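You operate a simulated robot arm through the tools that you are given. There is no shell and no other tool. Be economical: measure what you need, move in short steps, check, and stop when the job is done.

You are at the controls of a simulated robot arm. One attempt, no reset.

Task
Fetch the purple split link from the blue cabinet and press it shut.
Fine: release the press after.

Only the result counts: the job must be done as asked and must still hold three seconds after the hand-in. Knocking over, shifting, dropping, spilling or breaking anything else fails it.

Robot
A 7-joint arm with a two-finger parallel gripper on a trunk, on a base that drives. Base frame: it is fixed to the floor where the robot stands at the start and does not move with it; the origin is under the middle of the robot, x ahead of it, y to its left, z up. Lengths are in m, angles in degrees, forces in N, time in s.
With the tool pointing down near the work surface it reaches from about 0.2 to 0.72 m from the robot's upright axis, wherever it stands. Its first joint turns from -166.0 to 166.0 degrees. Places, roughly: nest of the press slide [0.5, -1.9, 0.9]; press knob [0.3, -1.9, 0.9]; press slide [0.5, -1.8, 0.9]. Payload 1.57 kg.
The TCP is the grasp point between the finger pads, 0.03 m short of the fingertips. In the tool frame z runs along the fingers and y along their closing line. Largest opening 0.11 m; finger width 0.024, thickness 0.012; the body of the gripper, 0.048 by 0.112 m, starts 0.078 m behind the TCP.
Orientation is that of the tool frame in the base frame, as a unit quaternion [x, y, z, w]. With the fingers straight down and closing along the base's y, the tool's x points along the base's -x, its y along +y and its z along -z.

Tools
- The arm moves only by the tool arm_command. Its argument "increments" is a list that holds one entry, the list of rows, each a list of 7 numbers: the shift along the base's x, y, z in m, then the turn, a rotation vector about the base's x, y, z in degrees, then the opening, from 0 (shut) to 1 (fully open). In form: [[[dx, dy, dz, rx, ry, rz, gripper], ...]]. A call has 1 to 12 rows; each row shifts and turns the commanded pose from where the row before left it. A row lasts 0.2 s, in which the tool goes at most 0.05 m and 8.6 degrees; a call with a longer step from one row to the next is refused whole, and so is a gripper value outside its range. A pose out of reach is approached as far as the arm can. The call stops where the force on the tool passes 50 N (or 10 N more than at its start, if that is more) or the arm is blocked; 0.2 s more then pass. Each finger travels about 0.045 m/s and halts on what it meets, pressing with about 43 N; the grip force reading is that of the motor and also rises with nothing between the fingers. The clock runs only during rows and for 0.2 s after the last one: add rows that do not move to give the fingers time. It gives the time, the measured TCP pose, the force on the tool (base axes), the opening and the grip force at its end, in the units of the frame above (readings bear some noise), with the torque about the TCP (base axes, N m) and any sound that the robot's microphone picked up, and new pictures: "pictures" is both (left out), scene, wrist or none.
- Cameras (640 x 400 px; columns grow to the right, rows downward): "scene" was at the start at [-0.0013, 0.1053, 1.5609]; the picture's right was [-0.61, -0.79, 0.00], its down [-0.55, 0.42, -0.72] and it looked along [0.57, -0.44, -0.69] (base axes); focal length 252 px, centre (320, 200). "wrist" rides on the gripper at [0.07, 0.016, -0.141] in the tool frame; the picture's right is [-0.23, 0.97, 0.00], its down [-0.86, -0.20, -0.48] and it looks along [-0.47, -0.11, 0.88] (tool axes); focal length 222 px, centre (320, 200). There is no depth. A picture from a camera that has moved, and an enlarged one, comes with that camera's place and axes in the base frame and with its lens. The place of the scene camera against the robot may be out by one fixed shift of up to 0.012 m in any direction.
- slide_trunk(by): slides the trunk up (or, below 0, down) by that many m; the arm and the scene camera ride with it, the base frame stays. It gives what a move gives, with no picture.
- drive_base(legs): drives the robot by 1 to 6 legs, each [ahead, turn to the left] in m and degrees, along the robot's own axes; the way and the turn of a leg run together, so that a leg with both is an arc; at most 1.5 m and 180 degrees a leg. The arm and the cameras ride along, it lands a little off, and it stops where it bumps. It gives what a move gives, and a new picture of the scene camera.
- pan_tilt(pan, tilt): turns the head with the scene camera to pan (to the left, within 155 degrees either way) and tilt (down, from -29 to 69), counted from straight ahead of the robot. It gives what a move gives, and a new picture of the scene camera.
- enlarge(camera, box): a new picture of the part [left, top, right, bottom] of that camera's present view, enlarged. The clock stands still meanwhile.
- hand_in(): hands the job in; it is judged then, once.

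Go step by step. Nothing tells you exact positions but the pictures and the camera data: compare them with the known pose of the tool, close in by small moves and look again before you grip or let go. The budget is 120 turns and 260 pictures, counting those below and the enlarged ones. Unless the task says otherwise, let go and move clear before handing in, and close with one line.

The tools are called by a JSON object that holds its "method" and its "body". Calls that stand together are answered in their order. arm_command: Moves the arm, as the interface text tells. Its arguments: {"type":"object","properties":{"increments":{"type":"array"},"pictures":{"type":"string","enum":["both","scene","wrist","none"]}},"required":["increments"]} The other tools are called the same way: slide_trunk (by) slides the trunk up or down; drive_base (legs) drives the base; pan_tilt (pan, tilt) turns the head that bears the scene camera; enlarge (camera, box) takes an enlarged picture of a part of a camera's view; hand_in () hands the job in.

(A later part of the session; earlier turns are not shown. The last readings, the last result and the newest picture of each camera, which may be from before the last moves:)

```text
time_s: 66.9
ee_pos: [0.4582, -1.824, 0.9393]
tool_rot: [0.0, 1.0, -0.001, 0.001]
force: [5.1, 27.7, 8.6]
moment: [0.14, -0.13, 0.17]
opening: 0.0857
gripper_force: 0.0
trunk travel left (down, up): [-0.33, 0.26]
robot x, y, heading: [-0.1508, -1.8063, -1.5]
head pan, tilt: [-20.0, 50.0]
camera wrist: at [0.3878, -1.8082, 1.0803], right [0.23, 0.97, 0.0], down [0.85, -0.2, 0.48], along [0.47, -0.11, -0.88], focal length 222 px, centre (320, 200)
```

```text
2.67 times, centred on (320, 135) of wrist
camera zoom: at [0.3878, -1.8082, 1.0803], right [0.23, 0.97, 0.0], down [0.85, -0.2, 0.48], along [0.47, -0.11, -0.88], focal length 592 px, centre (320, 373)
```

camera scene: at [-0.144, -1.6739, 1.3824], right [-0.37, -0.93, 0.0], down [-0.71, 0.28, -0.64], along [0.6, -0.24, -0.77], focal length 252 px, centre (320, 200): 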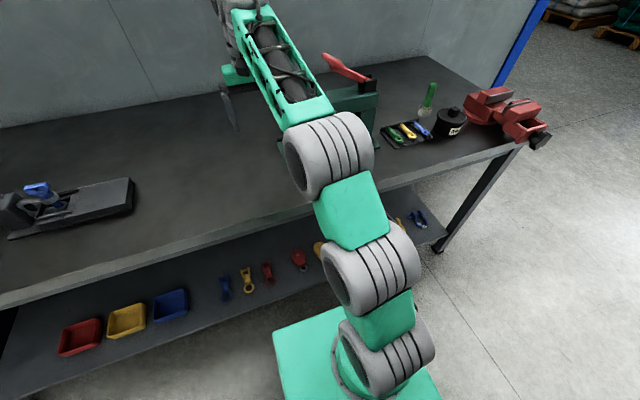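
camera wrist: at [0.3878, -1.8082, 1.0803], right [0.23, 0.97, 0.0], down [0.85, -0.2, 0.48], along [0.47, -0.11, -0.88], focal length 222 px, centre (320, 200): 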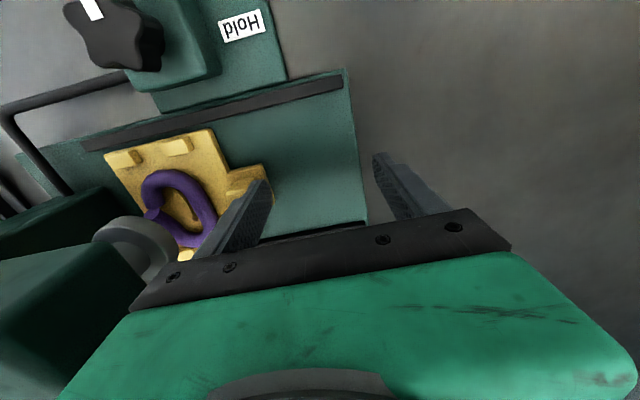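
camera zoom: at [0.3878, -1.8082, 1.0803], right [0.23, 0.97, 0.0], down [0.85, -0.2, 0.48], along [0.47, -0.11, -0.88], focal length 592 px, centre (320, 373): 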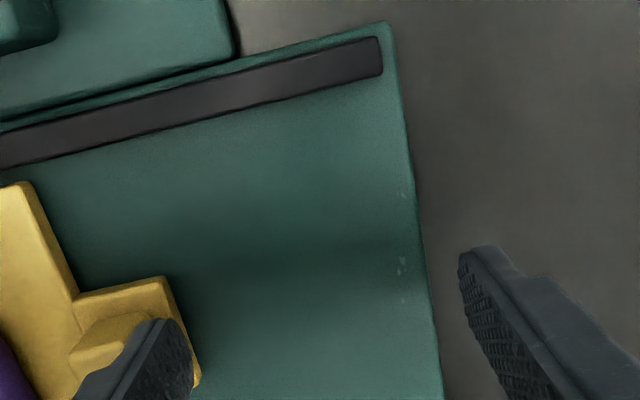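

Nothing moved because one step was too long; I resend it with shorter steps.

{"method": "arm_command", "body": {"increments": [[[0, 0.015, 0, 0, 0, 0, 1], [0, 0.02, 0.01, 0, 0, 0, 1], [0, 0, 0.045, 0, 0, 0, 1], [0, 0, 0.045, 0, 0, 0, 1], [0, 0, 0.035, 0, 0, 0, 1], [-0.035, -0.015, 0, 0, 0, 0, 1], [-0.04, -0.02, 0, 0, 0, 0, 1], [-0.035, -0.03, 0, 0, 0, 0, 1], [0, -0.03, 0, 0, 0, 0, 1], [0, 0, 0, 0, 0, 0, 1]]]}}

{"method": "enlarge", "body": {"camera": "wrist", "box": [200, 60, 440, 210]}}

```text
time_s: 69.1
ee_pos: [0.3505, -1.8875, 1.0708]
tool_rot: [0.001, 1.0, 0.001, -0.001]
force: [0.0, 0.0, -0.8]
moment: [0.05, -0.03, -0.02]
opening: 0.1099
gripper_force: 0.1
trunk travel left (down, up): [-0.33, 0.26]
robot x, y, heading: [-0.1525, -1.8038, -1.7]
head pan, tilt: [-20.0, 50.0]
camera scene: at [-0.1438, -1.6741, 1.3824], right [-0.37, -0.93, 0.0], down [-0.71, 0.28, -0.64], along [0.6, -0.24, -0.77], focal length 252 px, centre (320, 200)
camera wrist: at [0.28, -1.8704, 1.2122], right [0.23, 0.97, 0.0], down [0.85, -0.2, 0.48], along [0.47, -0.11, -0.88], focal length 222 px, centre (320, 200)
```

scene: 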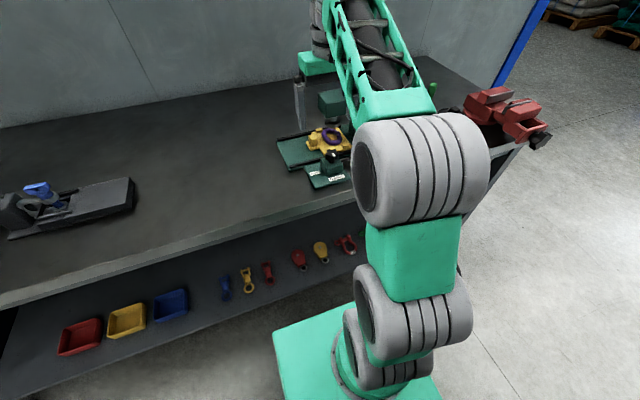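
wrist: 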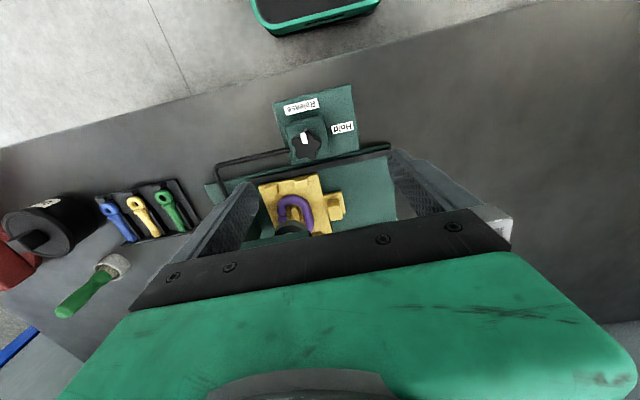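

```text
2.67 times, centred on (320, 135) of wrist
camera zoom: at [0.28, -1.8704, 1.2122], right [0.23, 0.97, 0.0], down [0.85, -0.2, 0.48], along [0.47, -0.11, -0.88], focal length 592 px, centre (320, 373)
```

zoom: 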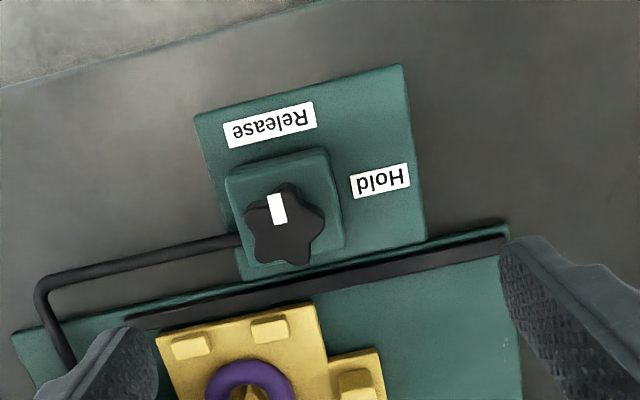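

The knob's middle is at about (0.346, -1.9025), top z≈0.942; its mark points at Release (-x), Hold is at +y, so a -90° turn. I come down over it with the fingers part-closed.

{"method": "arm_command", "body": {"increments": [[[-0.005, -0.015, 0, 0, 0, 0, 0.64], [0, 0, -0.03, 0, 0, 0, 0.64], [0, 0, -0.03, 0, 0, 0, 0.64], [0, 0, -0.025, 0, 0, 0, 0.64], [0, 0, 0, 0, 0, 0, 0.64]]], "pictures": "wrist"}}

{"method": "enlarge", "body": {"camera": "wrist", "box": [200, 70, 440, 220]}}

{"method": "enlarge", "body": {"camera": "scene", "box": [240, 80, 400, 200]}}

```text
time_s: 70.3
ee_pos: [0.346, -1.901, 0.9868]
tool_rot: [0.001, 1.0, 0.001, 0.002]
force: [0.1, 0.0, 0.3]
moment: [-0.01, 0.01, 0.02]
opening: 0.0706
gripper_force: 0.1
trunk travel left (down, up): [-0.33, 0.26]
robot x, y, heading: [-0.1535, -1.805, -1.5]
head pan, tilt: [-20.0, 50.0]
camera wrist: at [0.2749, -1.8847, 1.1283], right [0.23, 0.97, 0.0], down [0.85, -0.2, 0.48], along [0.47, -0.11, -0.88], focal length 222 px, centre (320, 200)
```

wrist: 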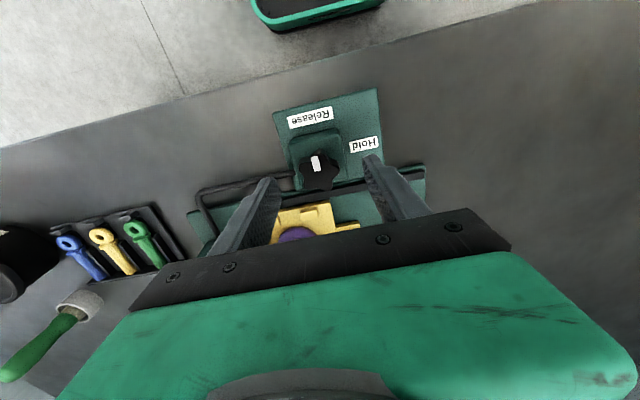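

```text
2.67 times, centred on (320, 145) of wrist
camera zoom: at [0.2749, -1.8847, 1.1283], right [0.23, 0.97, 0.0], down [0.85, -0.2, 0.48], along [0.47, -0.11, -0.88], focal length 592 px, centre (320, 347)
```

zoom: 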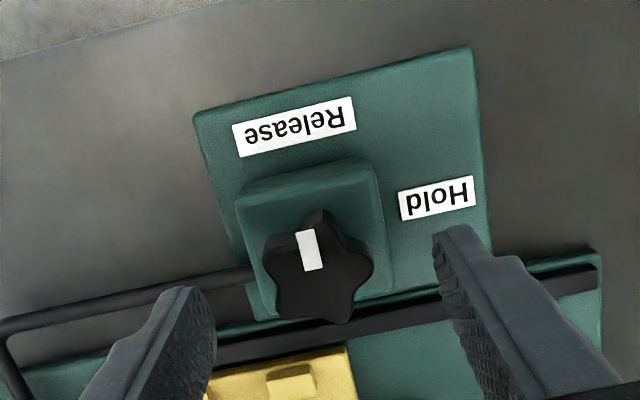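

```text
3.33 times, centred on (320, 140) of scene
camera zoom: at [-0.144, -1.6738, 1.3824], right [-0.37, -0.93, 0.0], down [-0.71, 0.28, -0.64], along [0.6, -0.24, -0.77], focal length 842 px, centre (320, 400)
```

zoom: 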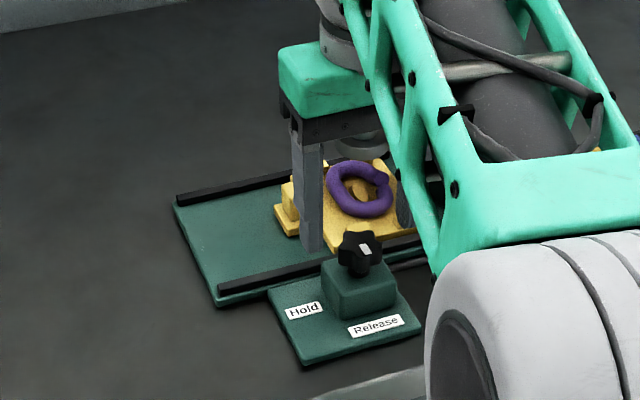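

{"method": "arm_command", "body": {"increments": [[[-0.001, -0.001, -0.02, 0, 0, 0, 0.64], [0, 0, -0.014, 0, 0, 0, 0.64], [0, 0, 0, 0, 0, 0, 0.64], [0, 0, 0, 0, 0, 0, 0], [0, 0, 0, 0, 0, 0, 0], [0, 0, 0, 0, 0, 0, 0], [0, 0, 0, 0, 0, 0, 0]]], "pictures": "none"}}

{"method": "enlarge", "body": {"camera": "wrist", "box": [200, 70, 440, 220]}}

```text
time_s: 71.9
ee_pos: [0.3418, -1.9012, 0.9537]
tool_rot: [0.001, 1.0, 0.001, 0.0]
force: [-0.7, 4.1, -1.5]
moment: [0.04, -0.06, 0.01]
opening: 0.0349
gripper_force: 30.1
trunk travel left (down, up): [-0.33, 0.26]
robot x, y, heading: [-0.1559, -1.8026, -1.6]
head pan, tilt: [-20.0, 50.0]
```

```text
2.67 times, centred on (320, 145) of wrist
camera zoom: at [0.2723, -1.8857, 1.0946], right [0.23, 0.97, 0.0], down [0.85, -0.2, 0.48], along [0.47, -0.11, -0.88], focal length 592 px, centre (320, 347)
```

zoom: 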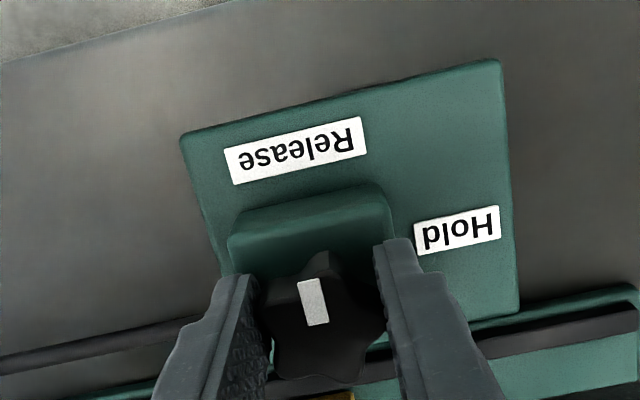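

{"method": "arm_command", "body": {"increments": [[[0, 0, 0, 0, 0, 0, 0.45], [0, 0, 0, 0, 0, 0, 0.45], [0.0035, 0, 0, 0, 0, 0, 0.45], [0, 0, 0, 0, 0, 0, 0], [0, 0, 0, 0, 0, 0, 0], [0, 0, 0, 0, 0, 0, 0]]], "pictures": "none"}}

{"method": "enlarge", "body": {"camera": "wrist", "box": [200, 70, 440, 220]}}

```text
time_s: 73.3
ee_pos: [0.3447, -1.9031, 0.9528]
tool_rot: [0.001, 1.0, 0.0, -0.001]
force: [1.3, 14.0, 0.1]
moment: [0.07, -0.18, -0.01]
opening: 0.0347
gripper_force: 31.9
trunk travel left (down, up): [-0.33, 0.26]
robot x, y, heading: [-0.1554, -1.8057, -1.6]
head pan, tilt: [-20.0, 50.0]
```

```text
2.67 times, centred on (320, 145) of wrist
camera zoom: at [0.2751, -1.8857, 1.0943], right [0.23, 0.97, 0.0], down [0.85, -0.2, 0.48], along [0.47, -0.11, -0.88], focal length 592 px, centre (320, 347)
```

zoom: 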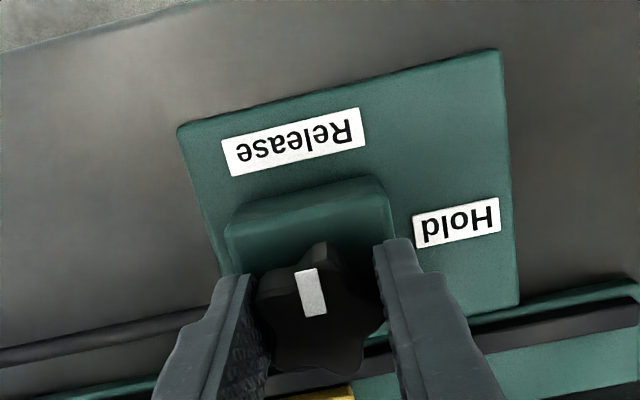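

Knob held and centred. Now I turn it -90° toward Hold.

{"method": "arm_command", "body": {"increments": [[[0, 0.001, 0, 0, 0, -8.2, 0], [0, 0, 0, 0, 0, -8.2, 0], [0, 0, 0, 0, 0, -8.2, 0], [0, 0, 0, 0, 0, -8.2, 0], [0, 0, 0, 0, 0, -8.2, 0], [0, 0, 0, 0, 0, -8.2, 0], [0, 0, 0, 0, 0, -8.2, 0], [0, 0, 0, 0, 0, -8.2, 0], [0, 0, 0, 0, 0, -8.2, 0], [0, 0, 0, 0, 0, -8.2, 0], [0, 0, 0, 0, 0, -7, 0], [0, 0, 0, 0, 0, 0, 0]]]}}

{"method": "enlarge", "body": {"camera": "wrist", "box": [200, 70, 440, 220]}}

{"method": "enlarge", "body": {"camera": "scene", "box": [240, 80, 400, 200]}}

```text
time_s: 75.9
ee_pos: [0.3452, -1.9012, 0.9527]
tool_rot: [0.702, 0.712, 0.0, 0.001]
force: [-1.6, 2.2, -22.8]
moment: [0.02, -0.18, -0.03]
opening: 0.0346
gripper_force: 41.6
trunk travel left (down, up): [-0.33, 0.26]
robot x, y, heading: [-0.1535, -1.8006, -1.5]
head pan, tilt: [-20.0, 50.0]
camera scene: at [-0.1427, -1.6737, 1.3822], right [-0.37, -0.93, 0.0], down [-0.71, 0.28, -0.64], along [0.6, -0.24, -0.77], focal length 252 px, centre (320, 200)
camera wrist: at [0.3611, -1.8313, 1.0943], right [0.98, -0.21, 0.0], down [-0.19, -0.86, 0.48], along [-0.1, -0.47, -0.88], focal length 222 px, centre (320, 200)
```

scene: 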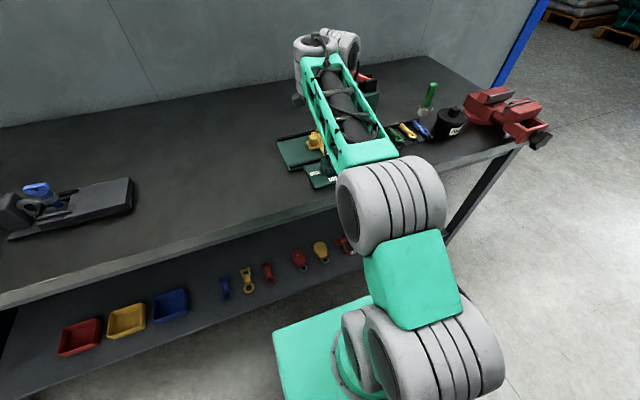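
wrist: 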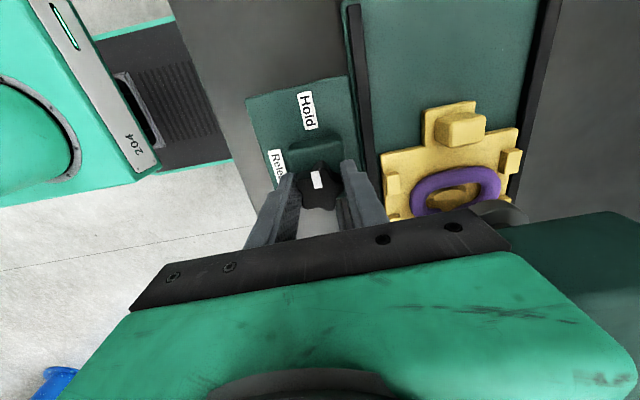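

```text
2.67 times, centred on (320, 145) of wrist
camera zoom: at [0.3611, -1.8313, 1.0943], right [0.98, -0.21, 0.0], down [-0.19, -0.86, 0.48], along [-0.1, -0.47, -0.88], focal length 592 px, centre (320, 347)
```

zoom: 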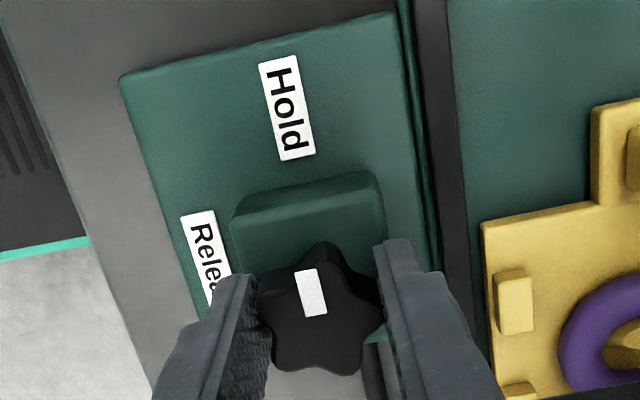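

```text
3.33 times, centred on (320, 140) of scene
camera zoom: at [-0.1427, -1.6737, 1.3822], right [-0.37, -0.93, 0.0], down [-0.71, 0.28, -0.64], along [0.6, -0.24, -0.77], focal length 842 px, centre (320, 400)
```

zoom: 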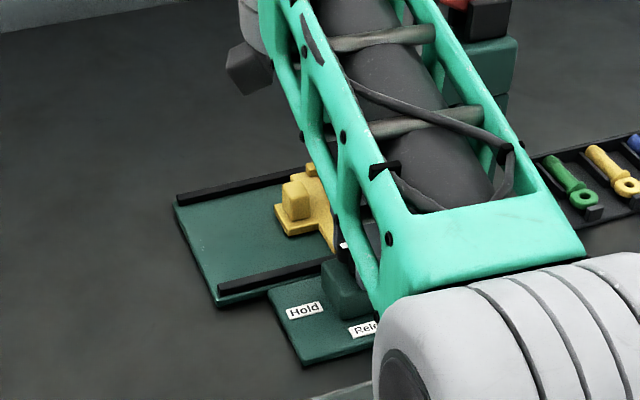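

{"method": "enlarge", "body": {"camera": "wrist", "box": [370, 90, 560, 230]}}

```text
2.86 times, centred on (465, 160) of wrist
camera zoom: at [0.3611, -1.8313, 1.0943], right [0.98, -0.21, 0.0], down [-0.19, -0.86, 0.48], along [-0.1, -0.47, -0.88], focal length 635 px, centre (-94, 314)
```

zoom: 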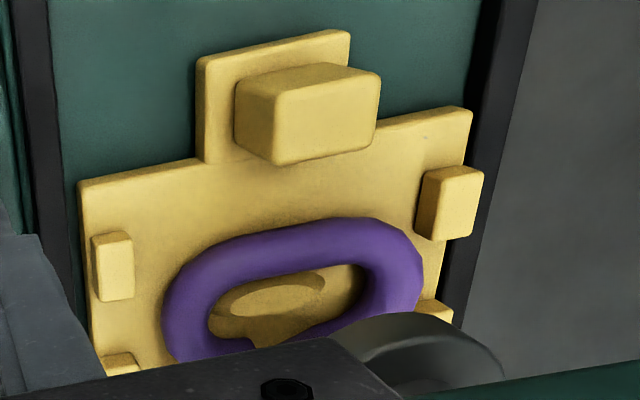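

{"method": "arm_command", "body": {"increments": [[[0, 0, 0, 0, 0, -3, 0], [0, 0, 0, 0, 0, -3, 0], [0, 0, 0, 0, 0, 0, 0], [0, 0, 0, 0, 0, 0, 0], [0, 0, 0, 0, 0, 0, 0], [0, 0, 0, 0, 0, 0, 0]]], "pictures": "none"}}

{"method": "enlarge", "body": {"camera": "wrist", "box": [200, 70, 440, 220]}}

```text
time_s: 77.3
ee_pos: [0.3448, -1.9025, 0.9531]
tool_rot: [0.738, 0.674, 0.0, 0.0]
force: [-1.7, -6.3, -11.0]
moment: [-0.5, 0.12, 0.51]
opening: 0.0347
gripper_force: 41.7
trunk travel left (down, up): [-0.33, 0.26]
robot x, y, heading: [-0.1515, -1.804, -1.3]
head pan, tilt: [-20.0, 50.0]
```

```text
2.67 times, centred on (320, 145) of wrist
camera zoom: at [0.3678, -1.8336, 1.0953], right [0.95, -0.31, 0.0], down [-0.28, -0.83, 0.48], along [-0.15, -0.45, -0.88], focal length 592 px, centre (320, 347)
```

zoom: 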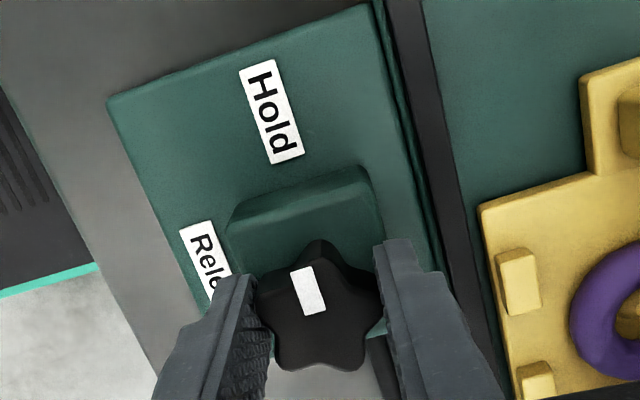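

The knob has come to its stop at Hold. I let go, lift off, and look whether the ram has come down.

{"method": "arm_command", "body": {"increments": [[[0, 0, 0, 0, 0, 0, 0.6], [0, 0, 0, 0, 0, 0, 0.6], [0, 0, 0, 0, 0, 0, 0.6], [0, 0, 0.02, 0, 0, 0, 0.6], [0, 0, 0.03, 0, 0, 0, 0.6], [-0.01, 0.02, 0.04, 0, 0, 0, 0.6], [-0.02, 0.03, 0.03, 0, 0, 0, 0.6], [-0.02, 0.035, 0.02, 0, 0, 0, 0.6], [-0.02, 0.035, 0, 0, 0, 0, 0.6], [0, 0.04, 0, 0, 0, 0, 0.6], [0, 0.04, 0, 0, 0, 0, 0.6], [0, 0, 0, 0, 0, 0, 0.6]]]}}

{"method": "enlarge", "body": {"camera": "scene", "box": [250, 60, 430, 200]}}

{"method": "enlarge", "body": {"camera": "wrist", "box": [320, 60, 560, 230]}}

```text
time_s: 79.9
ee_pos: [0.2766, -1.7007, 1.089]
tool_rot: [0.738, 0.674, 0.0, 0.0]
force: [-0.4, -0.2, 0.2]
moment: [0.0, 0.01, -0.01]
opening: 0.0659
gripper_force: 0.1
trunk travel left (down, up): [-0.33, 0.26]
robot x, y, heading: [-0.1512, -1.8029, -1.8]
head pan, tilt: [-20.0, 50.0]
camera scene: at [-0.144, -1.6734, 1.3823], right [-0.37, -0.93, 0.0], down [-0.71, 0.28, -0.64], along [0.6, -0.24, -0.77], focal length 252 px, centre (320, 200)
camera wrist: at [0.2986, -1.6337, 1.2307], right [0.95, -0.31, 0.0], down [-0.28, -0.83, 0.48], along [-0.15, -0.46, -0.88], focal length 222 px, centre (320, 200)
```

scene: 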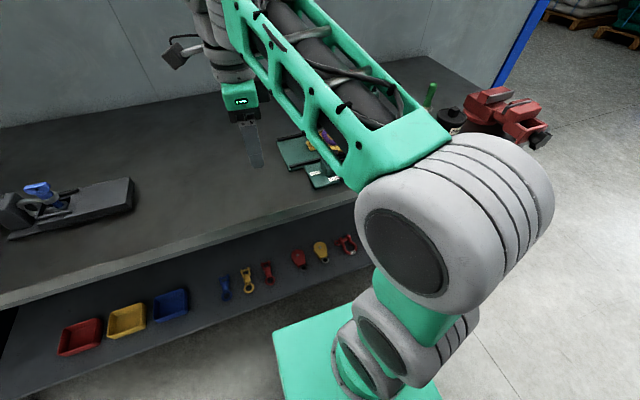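
wrist: 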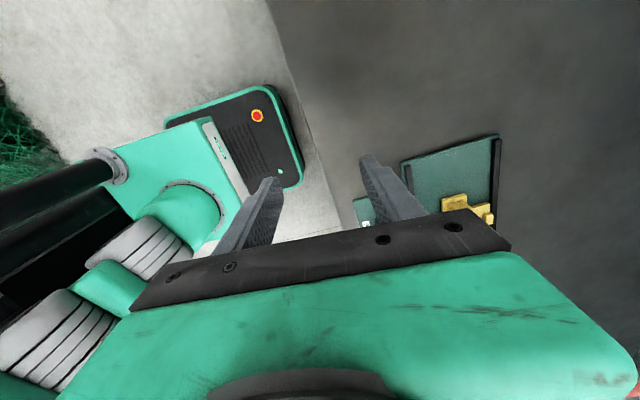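

```text
2.86 times, centred on (340, 130) of scene
camera zoom: at [-0.144, -1.6734, 1.3823], right [-0.37, -0.93, 0.0], down [-0.71, 0.28, -0.64], along [0.6, -0.24, -0.77], focal length 721 px, centre (263, 400)
```

zoom: 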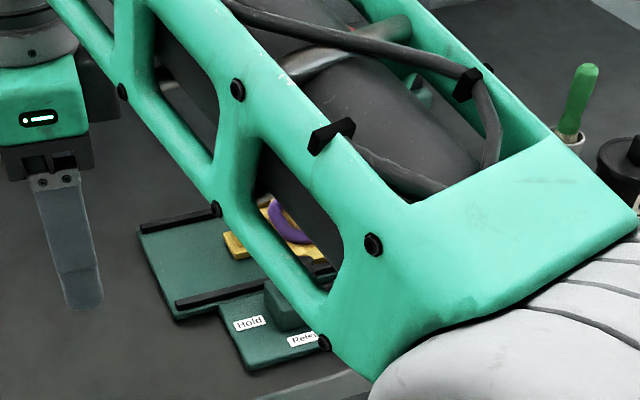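

```text
2.35 times, centred on (440, 145) of wrist
camera zoom: at [0.2986, -1.6337, 1.2307], right [0.95, -0.31, 0.0], down [-0.28, -0.83, 0.48], along [-0.15, -0.46, -0.88], focal length 523 px, centre (38, 329)
```

zoom: 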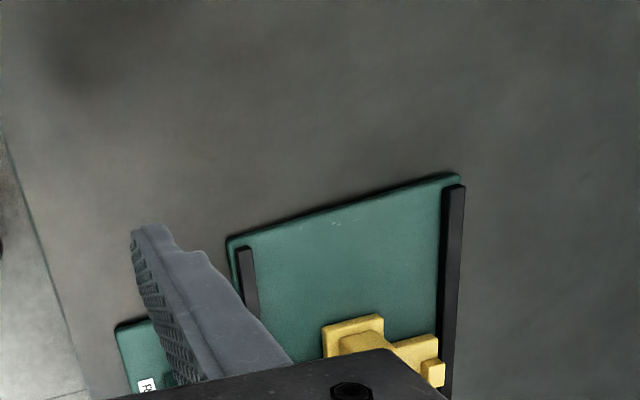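

{"method": "arm_command", "body": {"increments": [[[0, 0.035, 0.01, 0, 0, 8.5, 0.6], [0, 0.035, 0.01, 0, 0, 8.5, 0.6], [0, 0.035, 0.01, 0, 0, 8.5, 0.6], [0, 0.035, 0.01, 0, 0, 8.5, 0.6], [-0.01, 0.035, 0.01, 0, 0, 8.5, 0.6], [-0.01, 0.035, 0.01, 0, 0, 8.5, 0.6], [-0.01, 0.035, 0, 0, 0, 8.5, 0.6], [0, 0.02, 0, 0, 0, 8.5, 0.6], [0, 0, 0, 0, 0, 8.5, 0.6], [0, 0, 0, 0, 0, 8.5, 0.6], [0, 0, 0, 0, 0, 8.5, 0.6], [0, 0, 0, 0, 0, 1.5, 0.6]]], "pictures": "none"}}

{"method": "pan_tilt", "body": {"pan": -35, "tilt": 40}}

```text
time_s: 82.5
ee_pos: [0.2368, -1.4447, 1.1355]
tool_rot: [0.001, 1.0, 0.0, -0.001]
force: [0.6, -0.4, -0.9]
moment: [0.03, -0.02, 0.01]
opening: 0.0661
gripper_force: 0.1
out of reach, approached as far as the arm can: row 6, 7, 8
trunk travel left (down, up): [-0.33, 0.26]
robot x, y, heading: [-0.1554, -1.8009, -1.4]
head pan, tilt: [-20.0, 50.0]
```

```text
time_s: 83.3
ee_pos: [0.2369, -1.4455, 1.1352]
tool_rot: [0.002, 1.0, 0.001, 0.001]
force: [0.0, -0.7, -0.4]
moment: [-0.02, 0.01, 0.03]
opening: 0.0663
gripper_force: 0.0
trunk travel left (down, up): [-0.33, 0.26]
robot x, y, heading: [-0.1548, -1.8075, -1.7]
head pan, tilt: [-35.0, 40.0]
camera scene: at [-0.1473, -1.6958, 1.3965], right [-0.6, -0.8, 0.0], down [-0.52, 0.38, -0.77], along [0.62, -0.46, -0.64], focal length 252 px, centre (320, 200)
```

scene: 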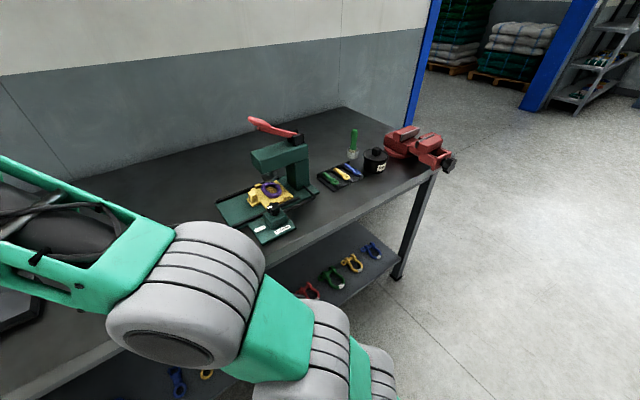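

{"method": "enlarge", "body": {"camera": "scene", "box": [210, 105, 330, 245]}}

{"method": "enlarge", "body": {"camera": "scene", "box": [240, 155, 304, 215]}}

```text
2.86 times, centred on (270, 175) of scene
camera zoom: at [-0.1473, -1.6958, 1.3965], right [-0.6, -0.8, 0.0], down [-0.52, 0.38, -0.77], along [0.62, -0.46, -0.64], focal length 721 px, centre (463, 271)
```

zoom: 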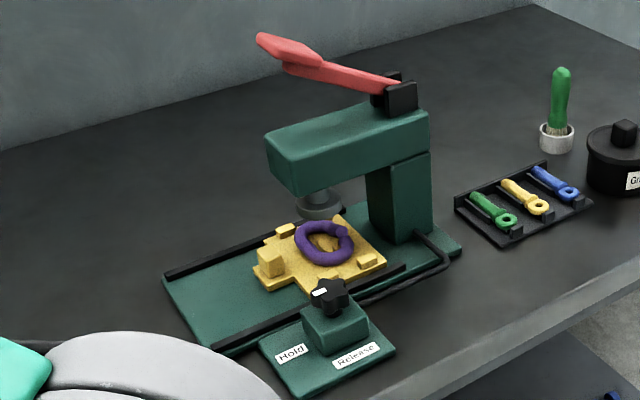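

```text
6.67 times, centred on (272, 185) of scene
camera zoom: at [-0.1473, -1.6958, 1.3965], right [-0.6, -0.8, 0.0], down [-0.52, 0.38, -0.77], along [0.62, -0.46, -0.64], focal length 1683 px, centre (640, 300)
```

zoom: 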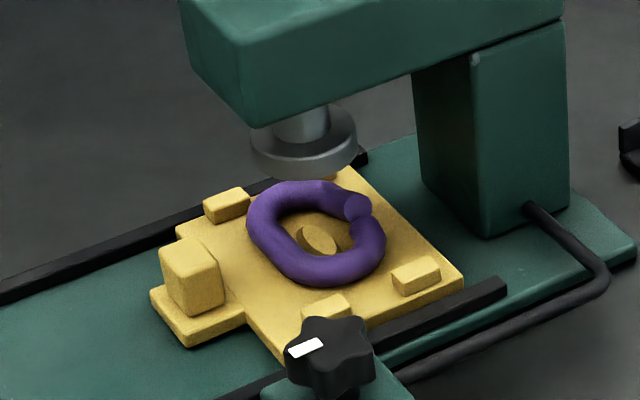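

The knob is fully at Hold and the nest lies under the ram, yet the ram is still up and the link still open; the slide may be a hair short of home, since my open finger yielded. I'll push the handle again with shut fingers (hand turned -90°), which cannot yield.

{"method": "arm_command", "body": {"increments": [[[0.02, -0.03, 0, 0, 0, -8.2, 0], [0.02, -0.03, 0, 0, 0, -8.2, 0], [0.02, -0.03, 0, 0, 0, -8.2, 0], [0.02, -0.03, 0, 0, 0, -8.2, 0], [0.02, -0.03, 0, 0, 0, -8.2, 0], [0.02, -0.03, 0, 0, 0, -8.2, 0], [0.02, -0.03, 0, 0, 0, -8.2, 0], [0.02, -0.03, -0.01, 0, 0, -8.2, 0], [0.02, -0.03, -0.02, 0, 0, -8.2, 0], [0.02, -0.03, -0.02, 0, 0, -8.2, 0], [0.02, -0.03, -0.02, 0, 0, -8, 0], [0.001, -0.02, -0.02, 0, 0, 0, 0]]], "pictures": "wrist"}}

{"method": "enlarge", "body": {"camera": "scene", "box": [150, 65, 390, 235]}}

```text
time_s: 85.9
ee_pos: [0.4593, -1.7957, 1.0445]
tool_rot: [0.708, 0.706, 0.0, 0.0]
force: [-0.5, 0.3, 0.6]
moment: [0.01, 0.04, 0.0]
opening: 0.0
gripper_force: 20.9
trunk travel left (down, up): [-0.33, 0.26]
robot x, y, heading: [-0.1553, -1.8062, -1.7]
head pan, tilt: [-35.0, 40.0]
camera wrist: at [0.4759, -1.7258, 1.187], right [0.97, -0.23, 0.0], down [-0.2, -0.85, 0.48], along [-0.11, -0.47, -0.88], focal length 222 px, centre (320, 200)
```

wrist: 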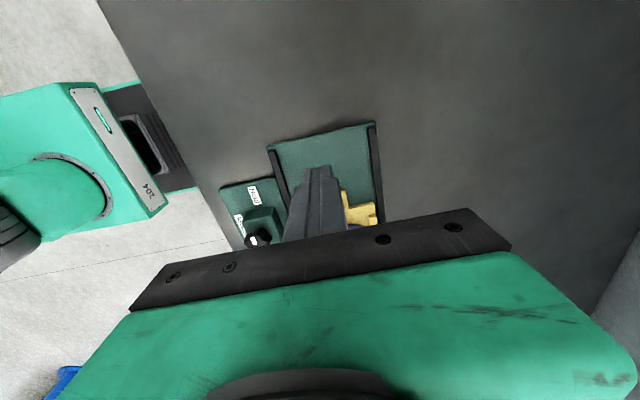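

```text
2.35 times, centred on (270, 150) of scene
camera zoom: at [-0.147, -1.696, 1.3966], right [-0.6, -0.8, 0.0], down [-0.52, 0.38, -0.77], along [0.61, -0.46, -0.64], focal length 594 px, centre (438, 318)
```

zoom: 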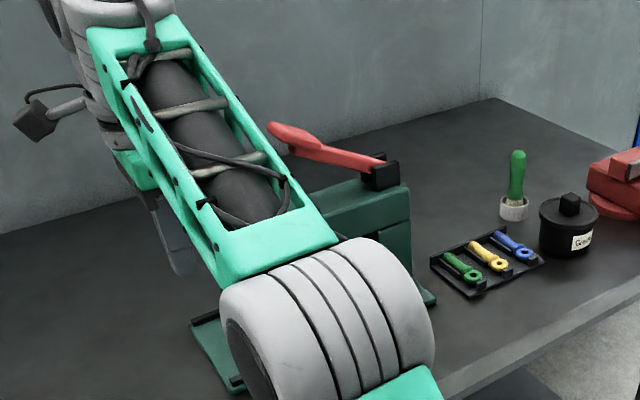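

{"method": "arm_command", "body": {"increments": [[[0, 0, -0.035, 0, 0, 0, 0], [0, 0, -0.035, 0, 0, 0, 0], [0, 0, -0.034, 0, 0, 0, 0], [0, -0.02, 0, 0, 0, 0, 0], [0, -0.02, 0, 0, 0, 0, 0], [0, -0.015, 0, 0, 0, 0, 0], [0, 0, 0, 0, 0, 0, 0]]], "pictures": "none"}}

{"method": "enlarge", "body": {"camera": "scene", "box": [150, 65, 390, 235]}}

```text
time_s: 87.5
ee_pos: [0.4591, -1.8512, 0.9409]
tool_rot: [0.708, 0.707, 0.001, 0.001]
force: [0.7, -0.6, 0.5]
moment: [0.01, -0.02, -0.02]
opening: 0.0002
gripper_force: 21.2
trunk travel left (down, up): [-0.33, 0.26]
robot x, y, heading: [-0.1519, -1.8027, -1.6]
head pan, tilt: [-35.0, 40.0]
```

```text
2.35 times, centred on (270, 150) of scene
camera zoom: at [-0.1473, -1.6961, 1.3966], right [-0.6, -0.8, 0.0], down [-0.52, 0.38, -0.77], along [0.62, -0.46, -0.64], focal length 594 px, centre (438, 318)
```

zoom: 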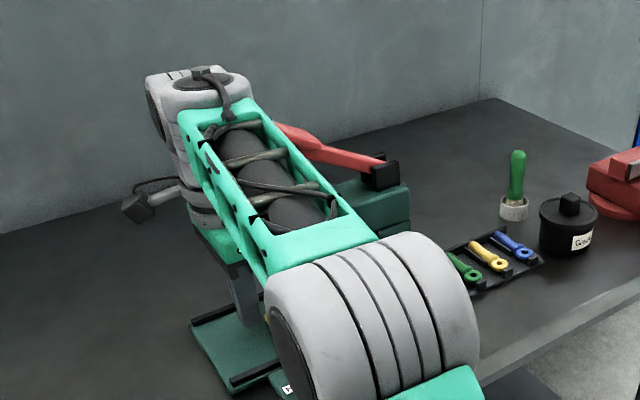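

{"method": "arm_command", "body": {"increments": [[[0, -0.004, 0, 0, 0, 0, 0], [0, -0.004, 0, 0, 0, 0, 0], [0, -0.004, 0, 0, 0, 0, 0], [0, -0.003, 0, 0, 0, 0, 0], [0, 0, 0, 0, 0, 0, 0]]], "pictures": "none"}}

```text
time_s: 88.7
ee_pos: [0.4577, -1.8662, 0.9414]
tool_rot: [0.708, 0.706, 0.001, 0.0]
force: [-0.4, -0.3, 0.3]
moment: [0.01, 0.02, -0.03]
opening: 0.0
gripper_force: 21.4
trunk travel left (down, up): [-0.33, 0.26]
robot x, y, heading: [-0.1576, -1.8037, -1.7]
head pan, tilt: [-35.0, 40.0]
```

{"method": "arm_command", "body": {"increments": [[[0, -0.003, 0, 0, 0, 0, 0], [0, -0.003, 0, 0, 0, 0, 0], [0, 0, 0, 0, 0, 0, 0]]], "pictures": "wrist"}}

{"method": "enlarge", "body": {"camera": "scene", "box": [180, 65, 340, 215]}}

{"method": "enlarge", "body": {"camera": "wrist", "box": [220, 80, 460, 230]}}

```text
time_s: 89.5
ee_pos: [0.4586, -1.868, 0.9416]
tool_rot: [0.706, 0.709, -0.001, 0.002]
force: [-4.3, 42.9, 3.5]
moment: [1.06, 0.4, -0.06]
opening: 0.0003
gripper_force: 21.3
trunk travel left (down, up): [-0.33, 0.26]
robot x, y, heading: [-0.1513, -1.8051, -1.2]
head pan, tilt: [-35.0, 40.0]
camera wrist: at [0.4739, -1.7967, 1.0828], right [0.97, -0.22, 0.0], down [-0.2, -0.85, 0.48], along [-0.11, -0.47, -0.88], focal length 222 px, centre (320, 200)
```

wrist: 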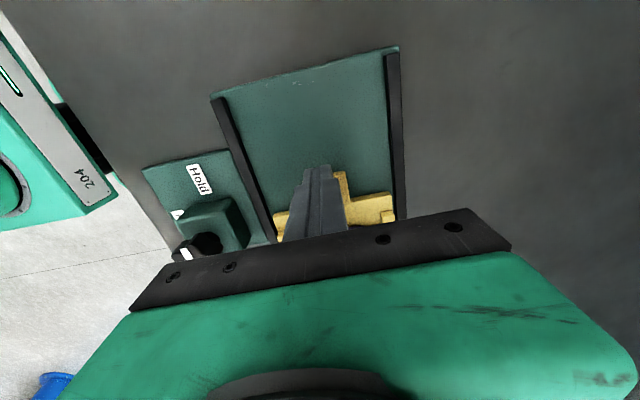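

```text
2.67 times, centred on (260, 140) of scene
camera zoom: at [-0.1487, -1.6912, 1.3962], right [-0.59, -0.81, 0.0], down [-0.52, 0.38, -0.77], along [0.62, -0.46, -0.64], focal length 673 px, centre (480, 360)
```

zoom: 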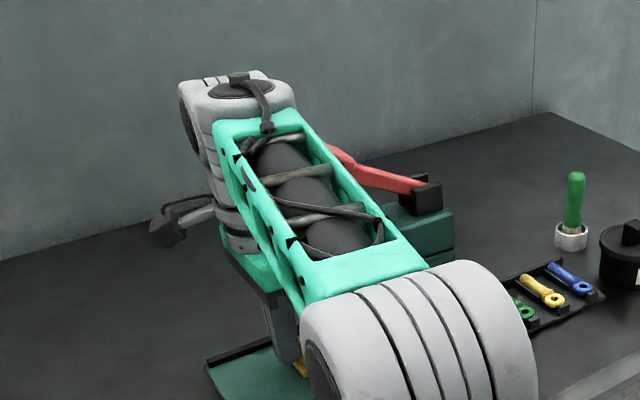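

```text
2.67 times, centred on (340, 155) of wrist
camera zoom: at [0.4739, -1.7967, 1.0828], right [0.97, -0.22, 0.0], down [-0.2, -0.85, 0.48], along [-0.11, -0.47, -0.88], focal length 592 px, centre (267, 320)
```

zoom: 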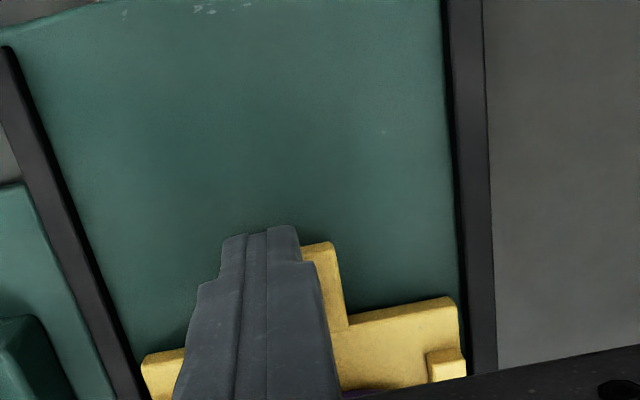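

The slide is solidly home, so the knob alone does not drive the ram; the red lever on top must be what presses, with Hold keeping it down. I back off, rise and move above the lever's handle.

{"method": "arm_command", "body": {"increments": [[[0, 0.02, 0, 0, 0, 0, 0], [0, 0.02, 0.01, 0, 0, 0, 0], [0, 0.01, 0.045, 0, 0, 0, 0], [0, 0, 0.05, 0, 0, 0, 0], [0, 0, 0.05, 0, 0, 0, 0], [0, 0, 0.05, 0, 0, 0, 0], [0, 0, 0.05, 0, 0, 0, 0], [0, 0, 0.05, 0, 0, 0, 0], [0, 0, 0.02, 0, 0, 0, 0], [0, -0.03, 0, 0, 0, 0, 0], [0, -0.03, 0, 0, 0, 0, 0], [0, 0, 0, 0, 0, 0, 0]]]}}

{"method": "enlarge", "body": {"camera": "scene", "box": [180, 45, 340, 215]}}

```text
time_s: 92.1
ee_pos: [0.3839, -1.8782, 1.1432]
tool_rot: [0.709, 0.705, 0.0, 0.0]
force: [-0.2, 0.4, 0.2]
moment: [0.04, 0.01, -0.03]
opening: 0.0
gripper_force: 21.4
out of reach, approached as far as the arm can: row 5, 6, 7, 8, 9
trunk travel left (down, up): [-0.33, 0.26]
robot x, y, heading: [-0.1505, -1.8082, -1.7]
head pan, tilt: [-35.0, 40.0]
camera scene: at [-0.1472, -1.6962, 1.3966], right [-0.6, -0.8, 0.0], down [-0.52, 0.38, -0.77], along [0.62, -0.46, -0.64], focal length 252 px, centre (320, 200)
camera wrist: at [0.4001, -1.8085, 1.2848], right [0.97, -0.23, 0.0], down [-0.2, -0.85, 0.48], along [-0.11, -0.47, -0.88], focal length 222 px, centre (320, 200)
```

scene: 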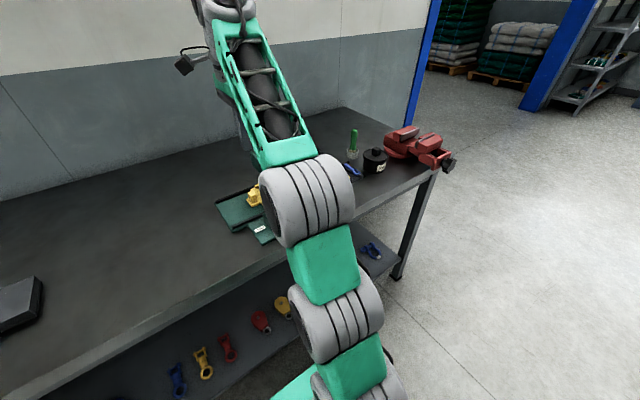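
wrist: 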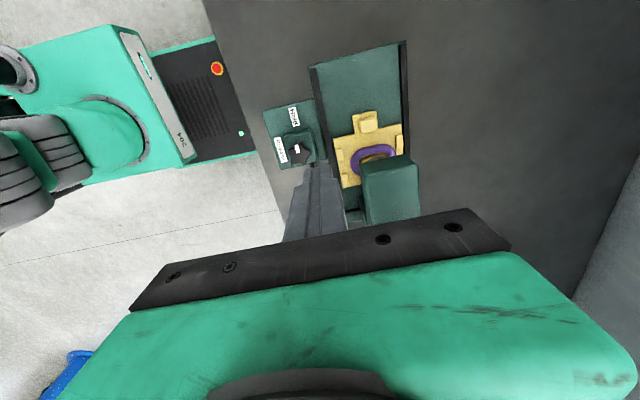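

```text
2.35 times, centred on (260, 130) of scene
camera zoom: at [-0.1472, -1.6962, 1.3966], right [-0.6, -0.8, 0.0], down [-0.52, 0.38, -0.77], along [0.62, -0.46, -0.64], focal length 594 px, centre (461, 365)
```

zoom: 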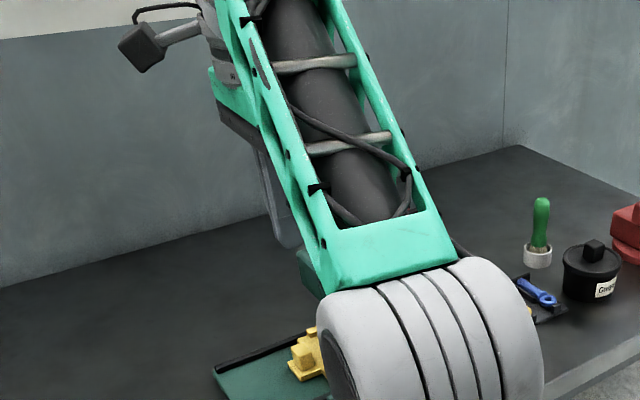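

The lowered trunk limits height. I raise it by 0.15 m and then move over the lever.

{"method": "slide_trunk", "body": {"by": 0.15}}

{"method": "arm_command", "body": {"increments": [[[0.02, -0.005, 0, 0, 0, 0, 0], [0.02, -0.01, 0, 0, 0, 0, 0], [0.02, -0.01, 0, 0, 0, 0, 0], [0.02, -0.01, 0, 0, 0, 0, 0], [0, 0, 0, 0, 0, 0, 0]]]}}

{"method": "enlarge", "body": {"camera": "scene", "box": [180, 85, 400, 265]}}

{"method": "enlarge", "body": {"camera": "wrist", "box": [200, 60, 440, 230]}}

```text
time_s: 93.9
ee_pos: [0.3837, -1.8795, 1.294]
tool_rot: [0.709, 0.706, 0.001, 0.0]
force: [-0.6, -0.2, 0.3]
moment: [-0.02, 0.03, 0.0]
opening: 0.0001
gripper_force: 21.7
trunk travel left (down, up): [-0.48, 0.11]
robot x, y, heading: [-0.1538, -1.8048, -1.6]
head pan, tilt: [-35.0, 40.0]
```

```text
time_s: 95.1
ee_pos: [0.4213, -1.8988, 1.2638]
tool_rot: [0.708, 0.706, 0.002, 0.001]
force: [0.7, -0.1, 0.1]
moment: [0.0, -0.02, 0.01]
opening: 0.0
gripper_force: 21.8
out of reach, approached as far as the arm can: row 1, 2, 3, 4
trunk travel left (down, up): [-0.48, 0.11]
robot x, y, heading: [-0.153, -1.8032, -1.5]
head pan, tilt: [-35.0, 40.0]
camera scene: at [-0.1476, -1.6959, 1.5466], right [-0.6, -0.8, 0.0], down [-0.52, 0.38, -0.77], along [0.62, -0.46, -0.64], focal length 252 px, centre (320, 200)
camera wrist: at [0.4382, -1.8287, 1.4057], right [0.97, -0.23, 0.0], down [-0.2, -0.85, 0.48], along [-0.11, -0.47, -0.88], focal length 222 px, centre (320, 200)
```

scene: 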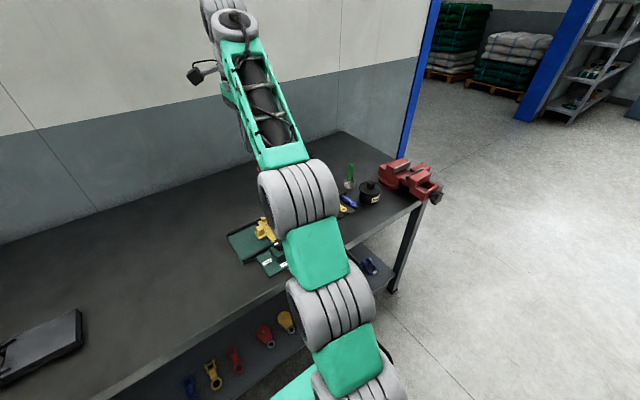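
wrist: 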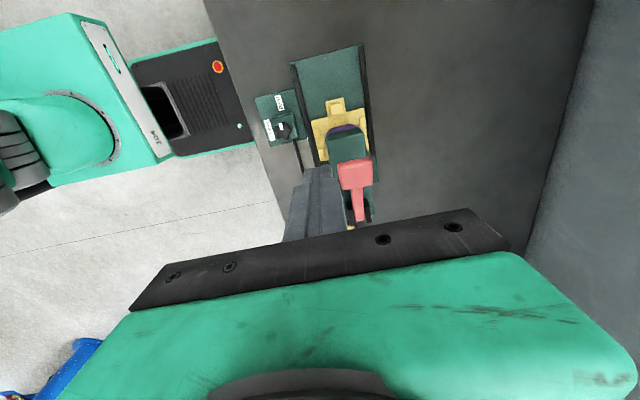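

```text
2.22 times, centred on (290, 175) of scene
camera zoom: at [-0.1476, -1.6959, 1.5466], right [-0.6, -0.8, 0.0], down [-0.52, 0.38, -0.77], along [0.62, -0.46, -0.64], focal length 561 px, centre (387, 256)
```

zoom: 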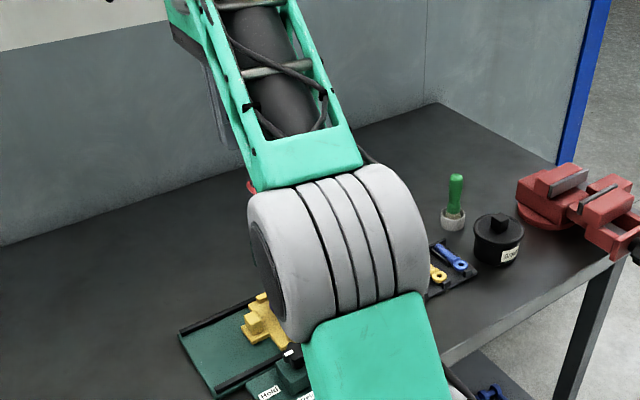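

```text
2.35 times, centred on (320, 145) of wrist
camera zoom: at [0.4382, -1.8287, 1.4057], right [0.97, -0.23, 0.0], down [-0.2, -0.85, 0.48], along [-0.11, -0.47, -0.88], focal length 523 px, centre (320, 329)
```

zoom: 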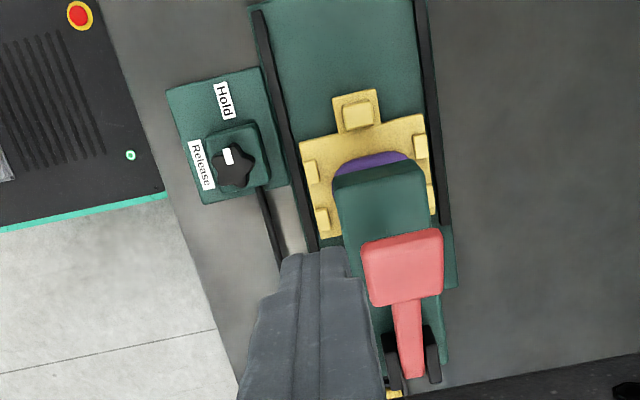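

The lever ends in a wide paddle at about (0.456, -1.942, 1.145), clearly meant to be pressed down. I turn the hand back to its better-reaching yaw and come above the paddle.

{"method": "arm_command", "body": {"increments": [[[0, 0, 0, 0, 0, 8.2, 0], [0, 0, 0, 0, 0, 8.2, 0], [0, 0, 0, 0, 0, 8.2, 0], [0, 0, 0, 0, 0, 8.2, 0], [0, 0, 0, 0, 0, 8.2, 0], [0, 0, 0, 0, 0, 8.2, 0], [0.005, -0.005, 0, 0, 0, 8.2, 0], [0.01, -0.01, 0, 0, 0, 8.2, 0], [0.01, -0.01, 0, 0, 0, 8.2, 0], [0.01, -0.01, 0, 0, 0, 8.2, 0], [0, -0.008, -0.02, 0, 0, 8, 0], [0, 0, 0, 0, 0, 0, 0]]]}}

{"method": "enlarge", "body": {"camera": "wrist", "box": [200, 60, 440, 230]}}

```text
time_s: 97.1
ee_pos: [0.4282, -1.9157, 1.2566]
tool_rot: [0.171, 0.985, 0.002, 0.008]
force: [5.3, 0.9, -7.2]
moment: [-0.43, 0.51, -0.27]
opening: 0.0003
gripper_force: 21.7
out of reach, approached as far as the arm can: row 7, 8, 9, 10
trunk travel left (down, up): [-0.48, 0.11]
robot x, y, heading: [-0.1521, -1.8044, -1.6]
head pan, tilt: [-35.0, 40.0]
stopped in row 10: the force on the tool passed its limit (the readings are from after the stop); the commanded pose is now the measured one
camera scene: at [-0.1477, -1.6958, 1.5465], right [-0.6, -0.8, 0.0], down [-0.52, 0.38, -0.77], along [0.62, -0.46, -0.64], focal length 252 px, centre (320, 200)
camera wrist: at [0.3665, -1.876, 1.3982], right [0.54, 0.84, 0.01], down [0.73, -0.48, 0.49], along [0.41, -0.26, -0.87], focal length 222 px, centre (320, 200)
```

scene: 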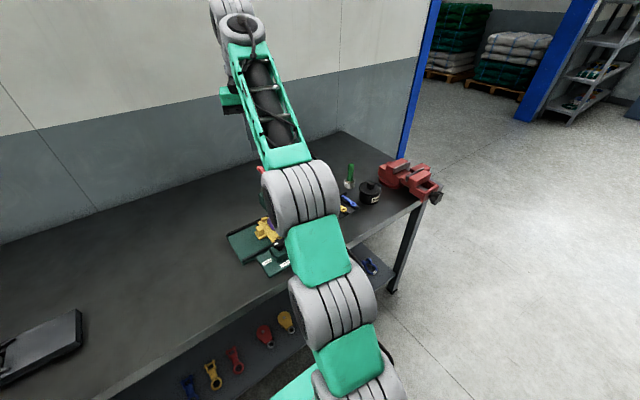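
wrist: 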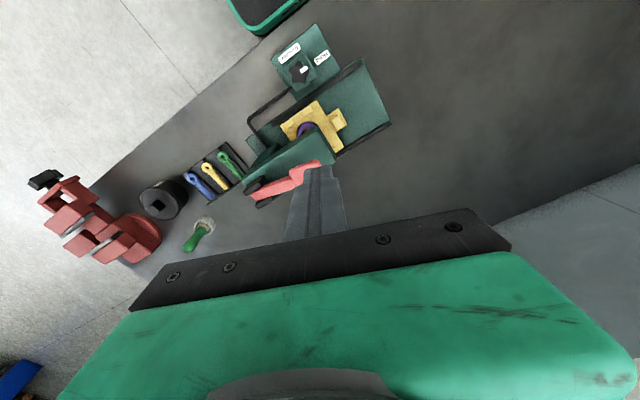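

```text
2.35 times, centred on (320, 145) of wrist
camera zoom: at [0.3665, -1.876, 1.3982], right [0.54, 0.84, 0.01], down [0.73, -0.48, 0.49], along [0.41, -0.26, -0.87], focal length 523 px, centre (320, 329)
```

zoom: 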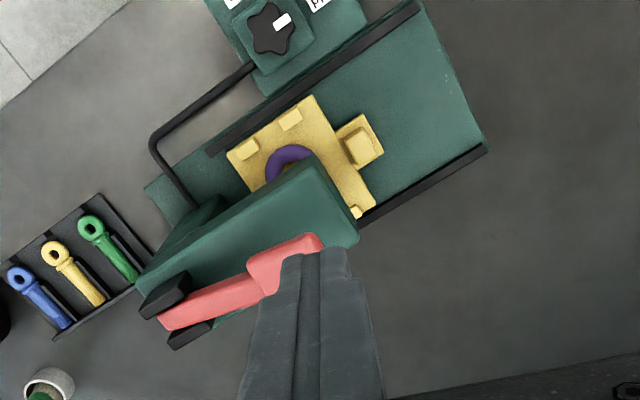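

The call stopped on force, with no lever contact I can be sure of. I back off toward the robot and look at the lever again.

{"method": "arm_command", "body": {"increments": [[[-0.02, 0.02, 0.005, 0, 0, 0, 0], [-0.03, 0.03, 0, 0, 0, 6, 0], [-0.03, 0.04, 0, 0, 0, 7, 0], [-0.02, 0.04, 0, 0, 0, 7, 0], [0, 0.045, 0, 0, 0, 0, 0], [0, 0.045, 0, 0, 0, 0, 0], [0, 0.045, 0, 0, 0, 0, 0], [0, 0.045, 0, 0, 0, 0, 0], [0, 0, 0, 0, 0, 0, 0]]]}}

{"method": "enlarge", "body": {"camera": "scene", "box": [200, 120, 360, 290]}}

```text
time_s: 99.1
ee_pos: [0.3293, -1.602, 1.258]
tool_rot: [-0.003, 1.0, 0.003, 0.007]
force: [0.1, 0.1, 0.1]
moment: [-0.02, 0.02, 0.0]
opening: 0.0003
gripper_force: 21.3
trunk travel left (down, up): [-0.48, 0.11]
robot x, y, heading: [-0.1543, -1.8034, -1.7]
head pan, tilt: [-35.0, 40.0]
camera scene: at [-0.1473, -1.6957, 1.5465], right [-0.6, -0.8, 0.0], down [-0.52, 0.38, -0.77], along [0.62, -0.46, -0.64], focal length 252 px, centre (320, 200)
camera wrist: at [0.2575, -1.5866, 1.3982], right [0.22, 0.98, 0.01], down [0.85, -0.2, 0.49], along [0.48, -0.1, -0.87], focal length 222 px, centre (320, 200)
```

scene: 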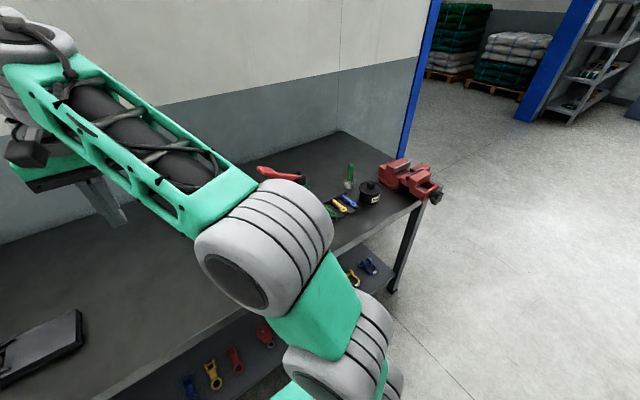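
wrist: 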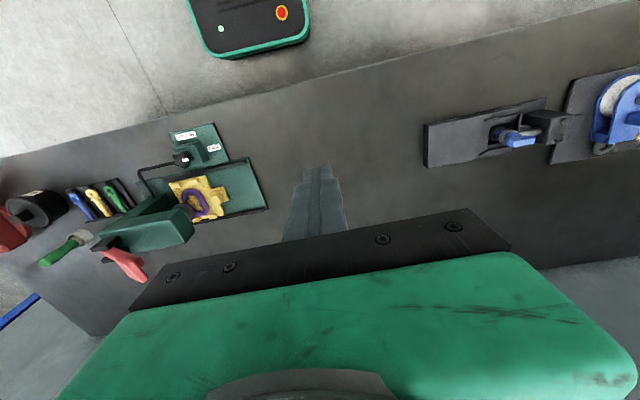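

```text
2.35 times, centred on (280, 205) of scene
camera zoom: at [-0.1473, -1.6957, 1.5465], right [-0.6, -0.8, 0.0], down [-0.52, 0.38, -0.77], along [0.62, -0.46, -0.64], focal length 594 px, centre (414, 188)
```

zoom: 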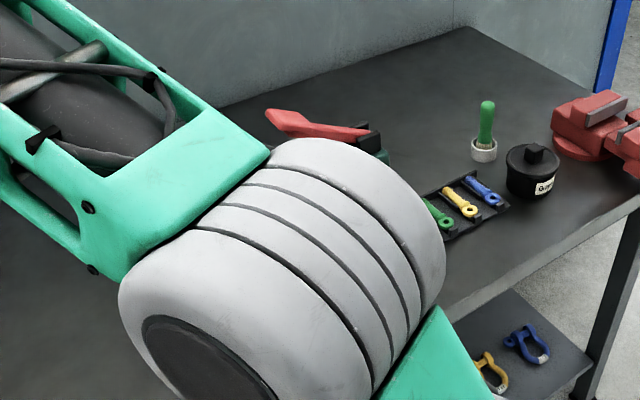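

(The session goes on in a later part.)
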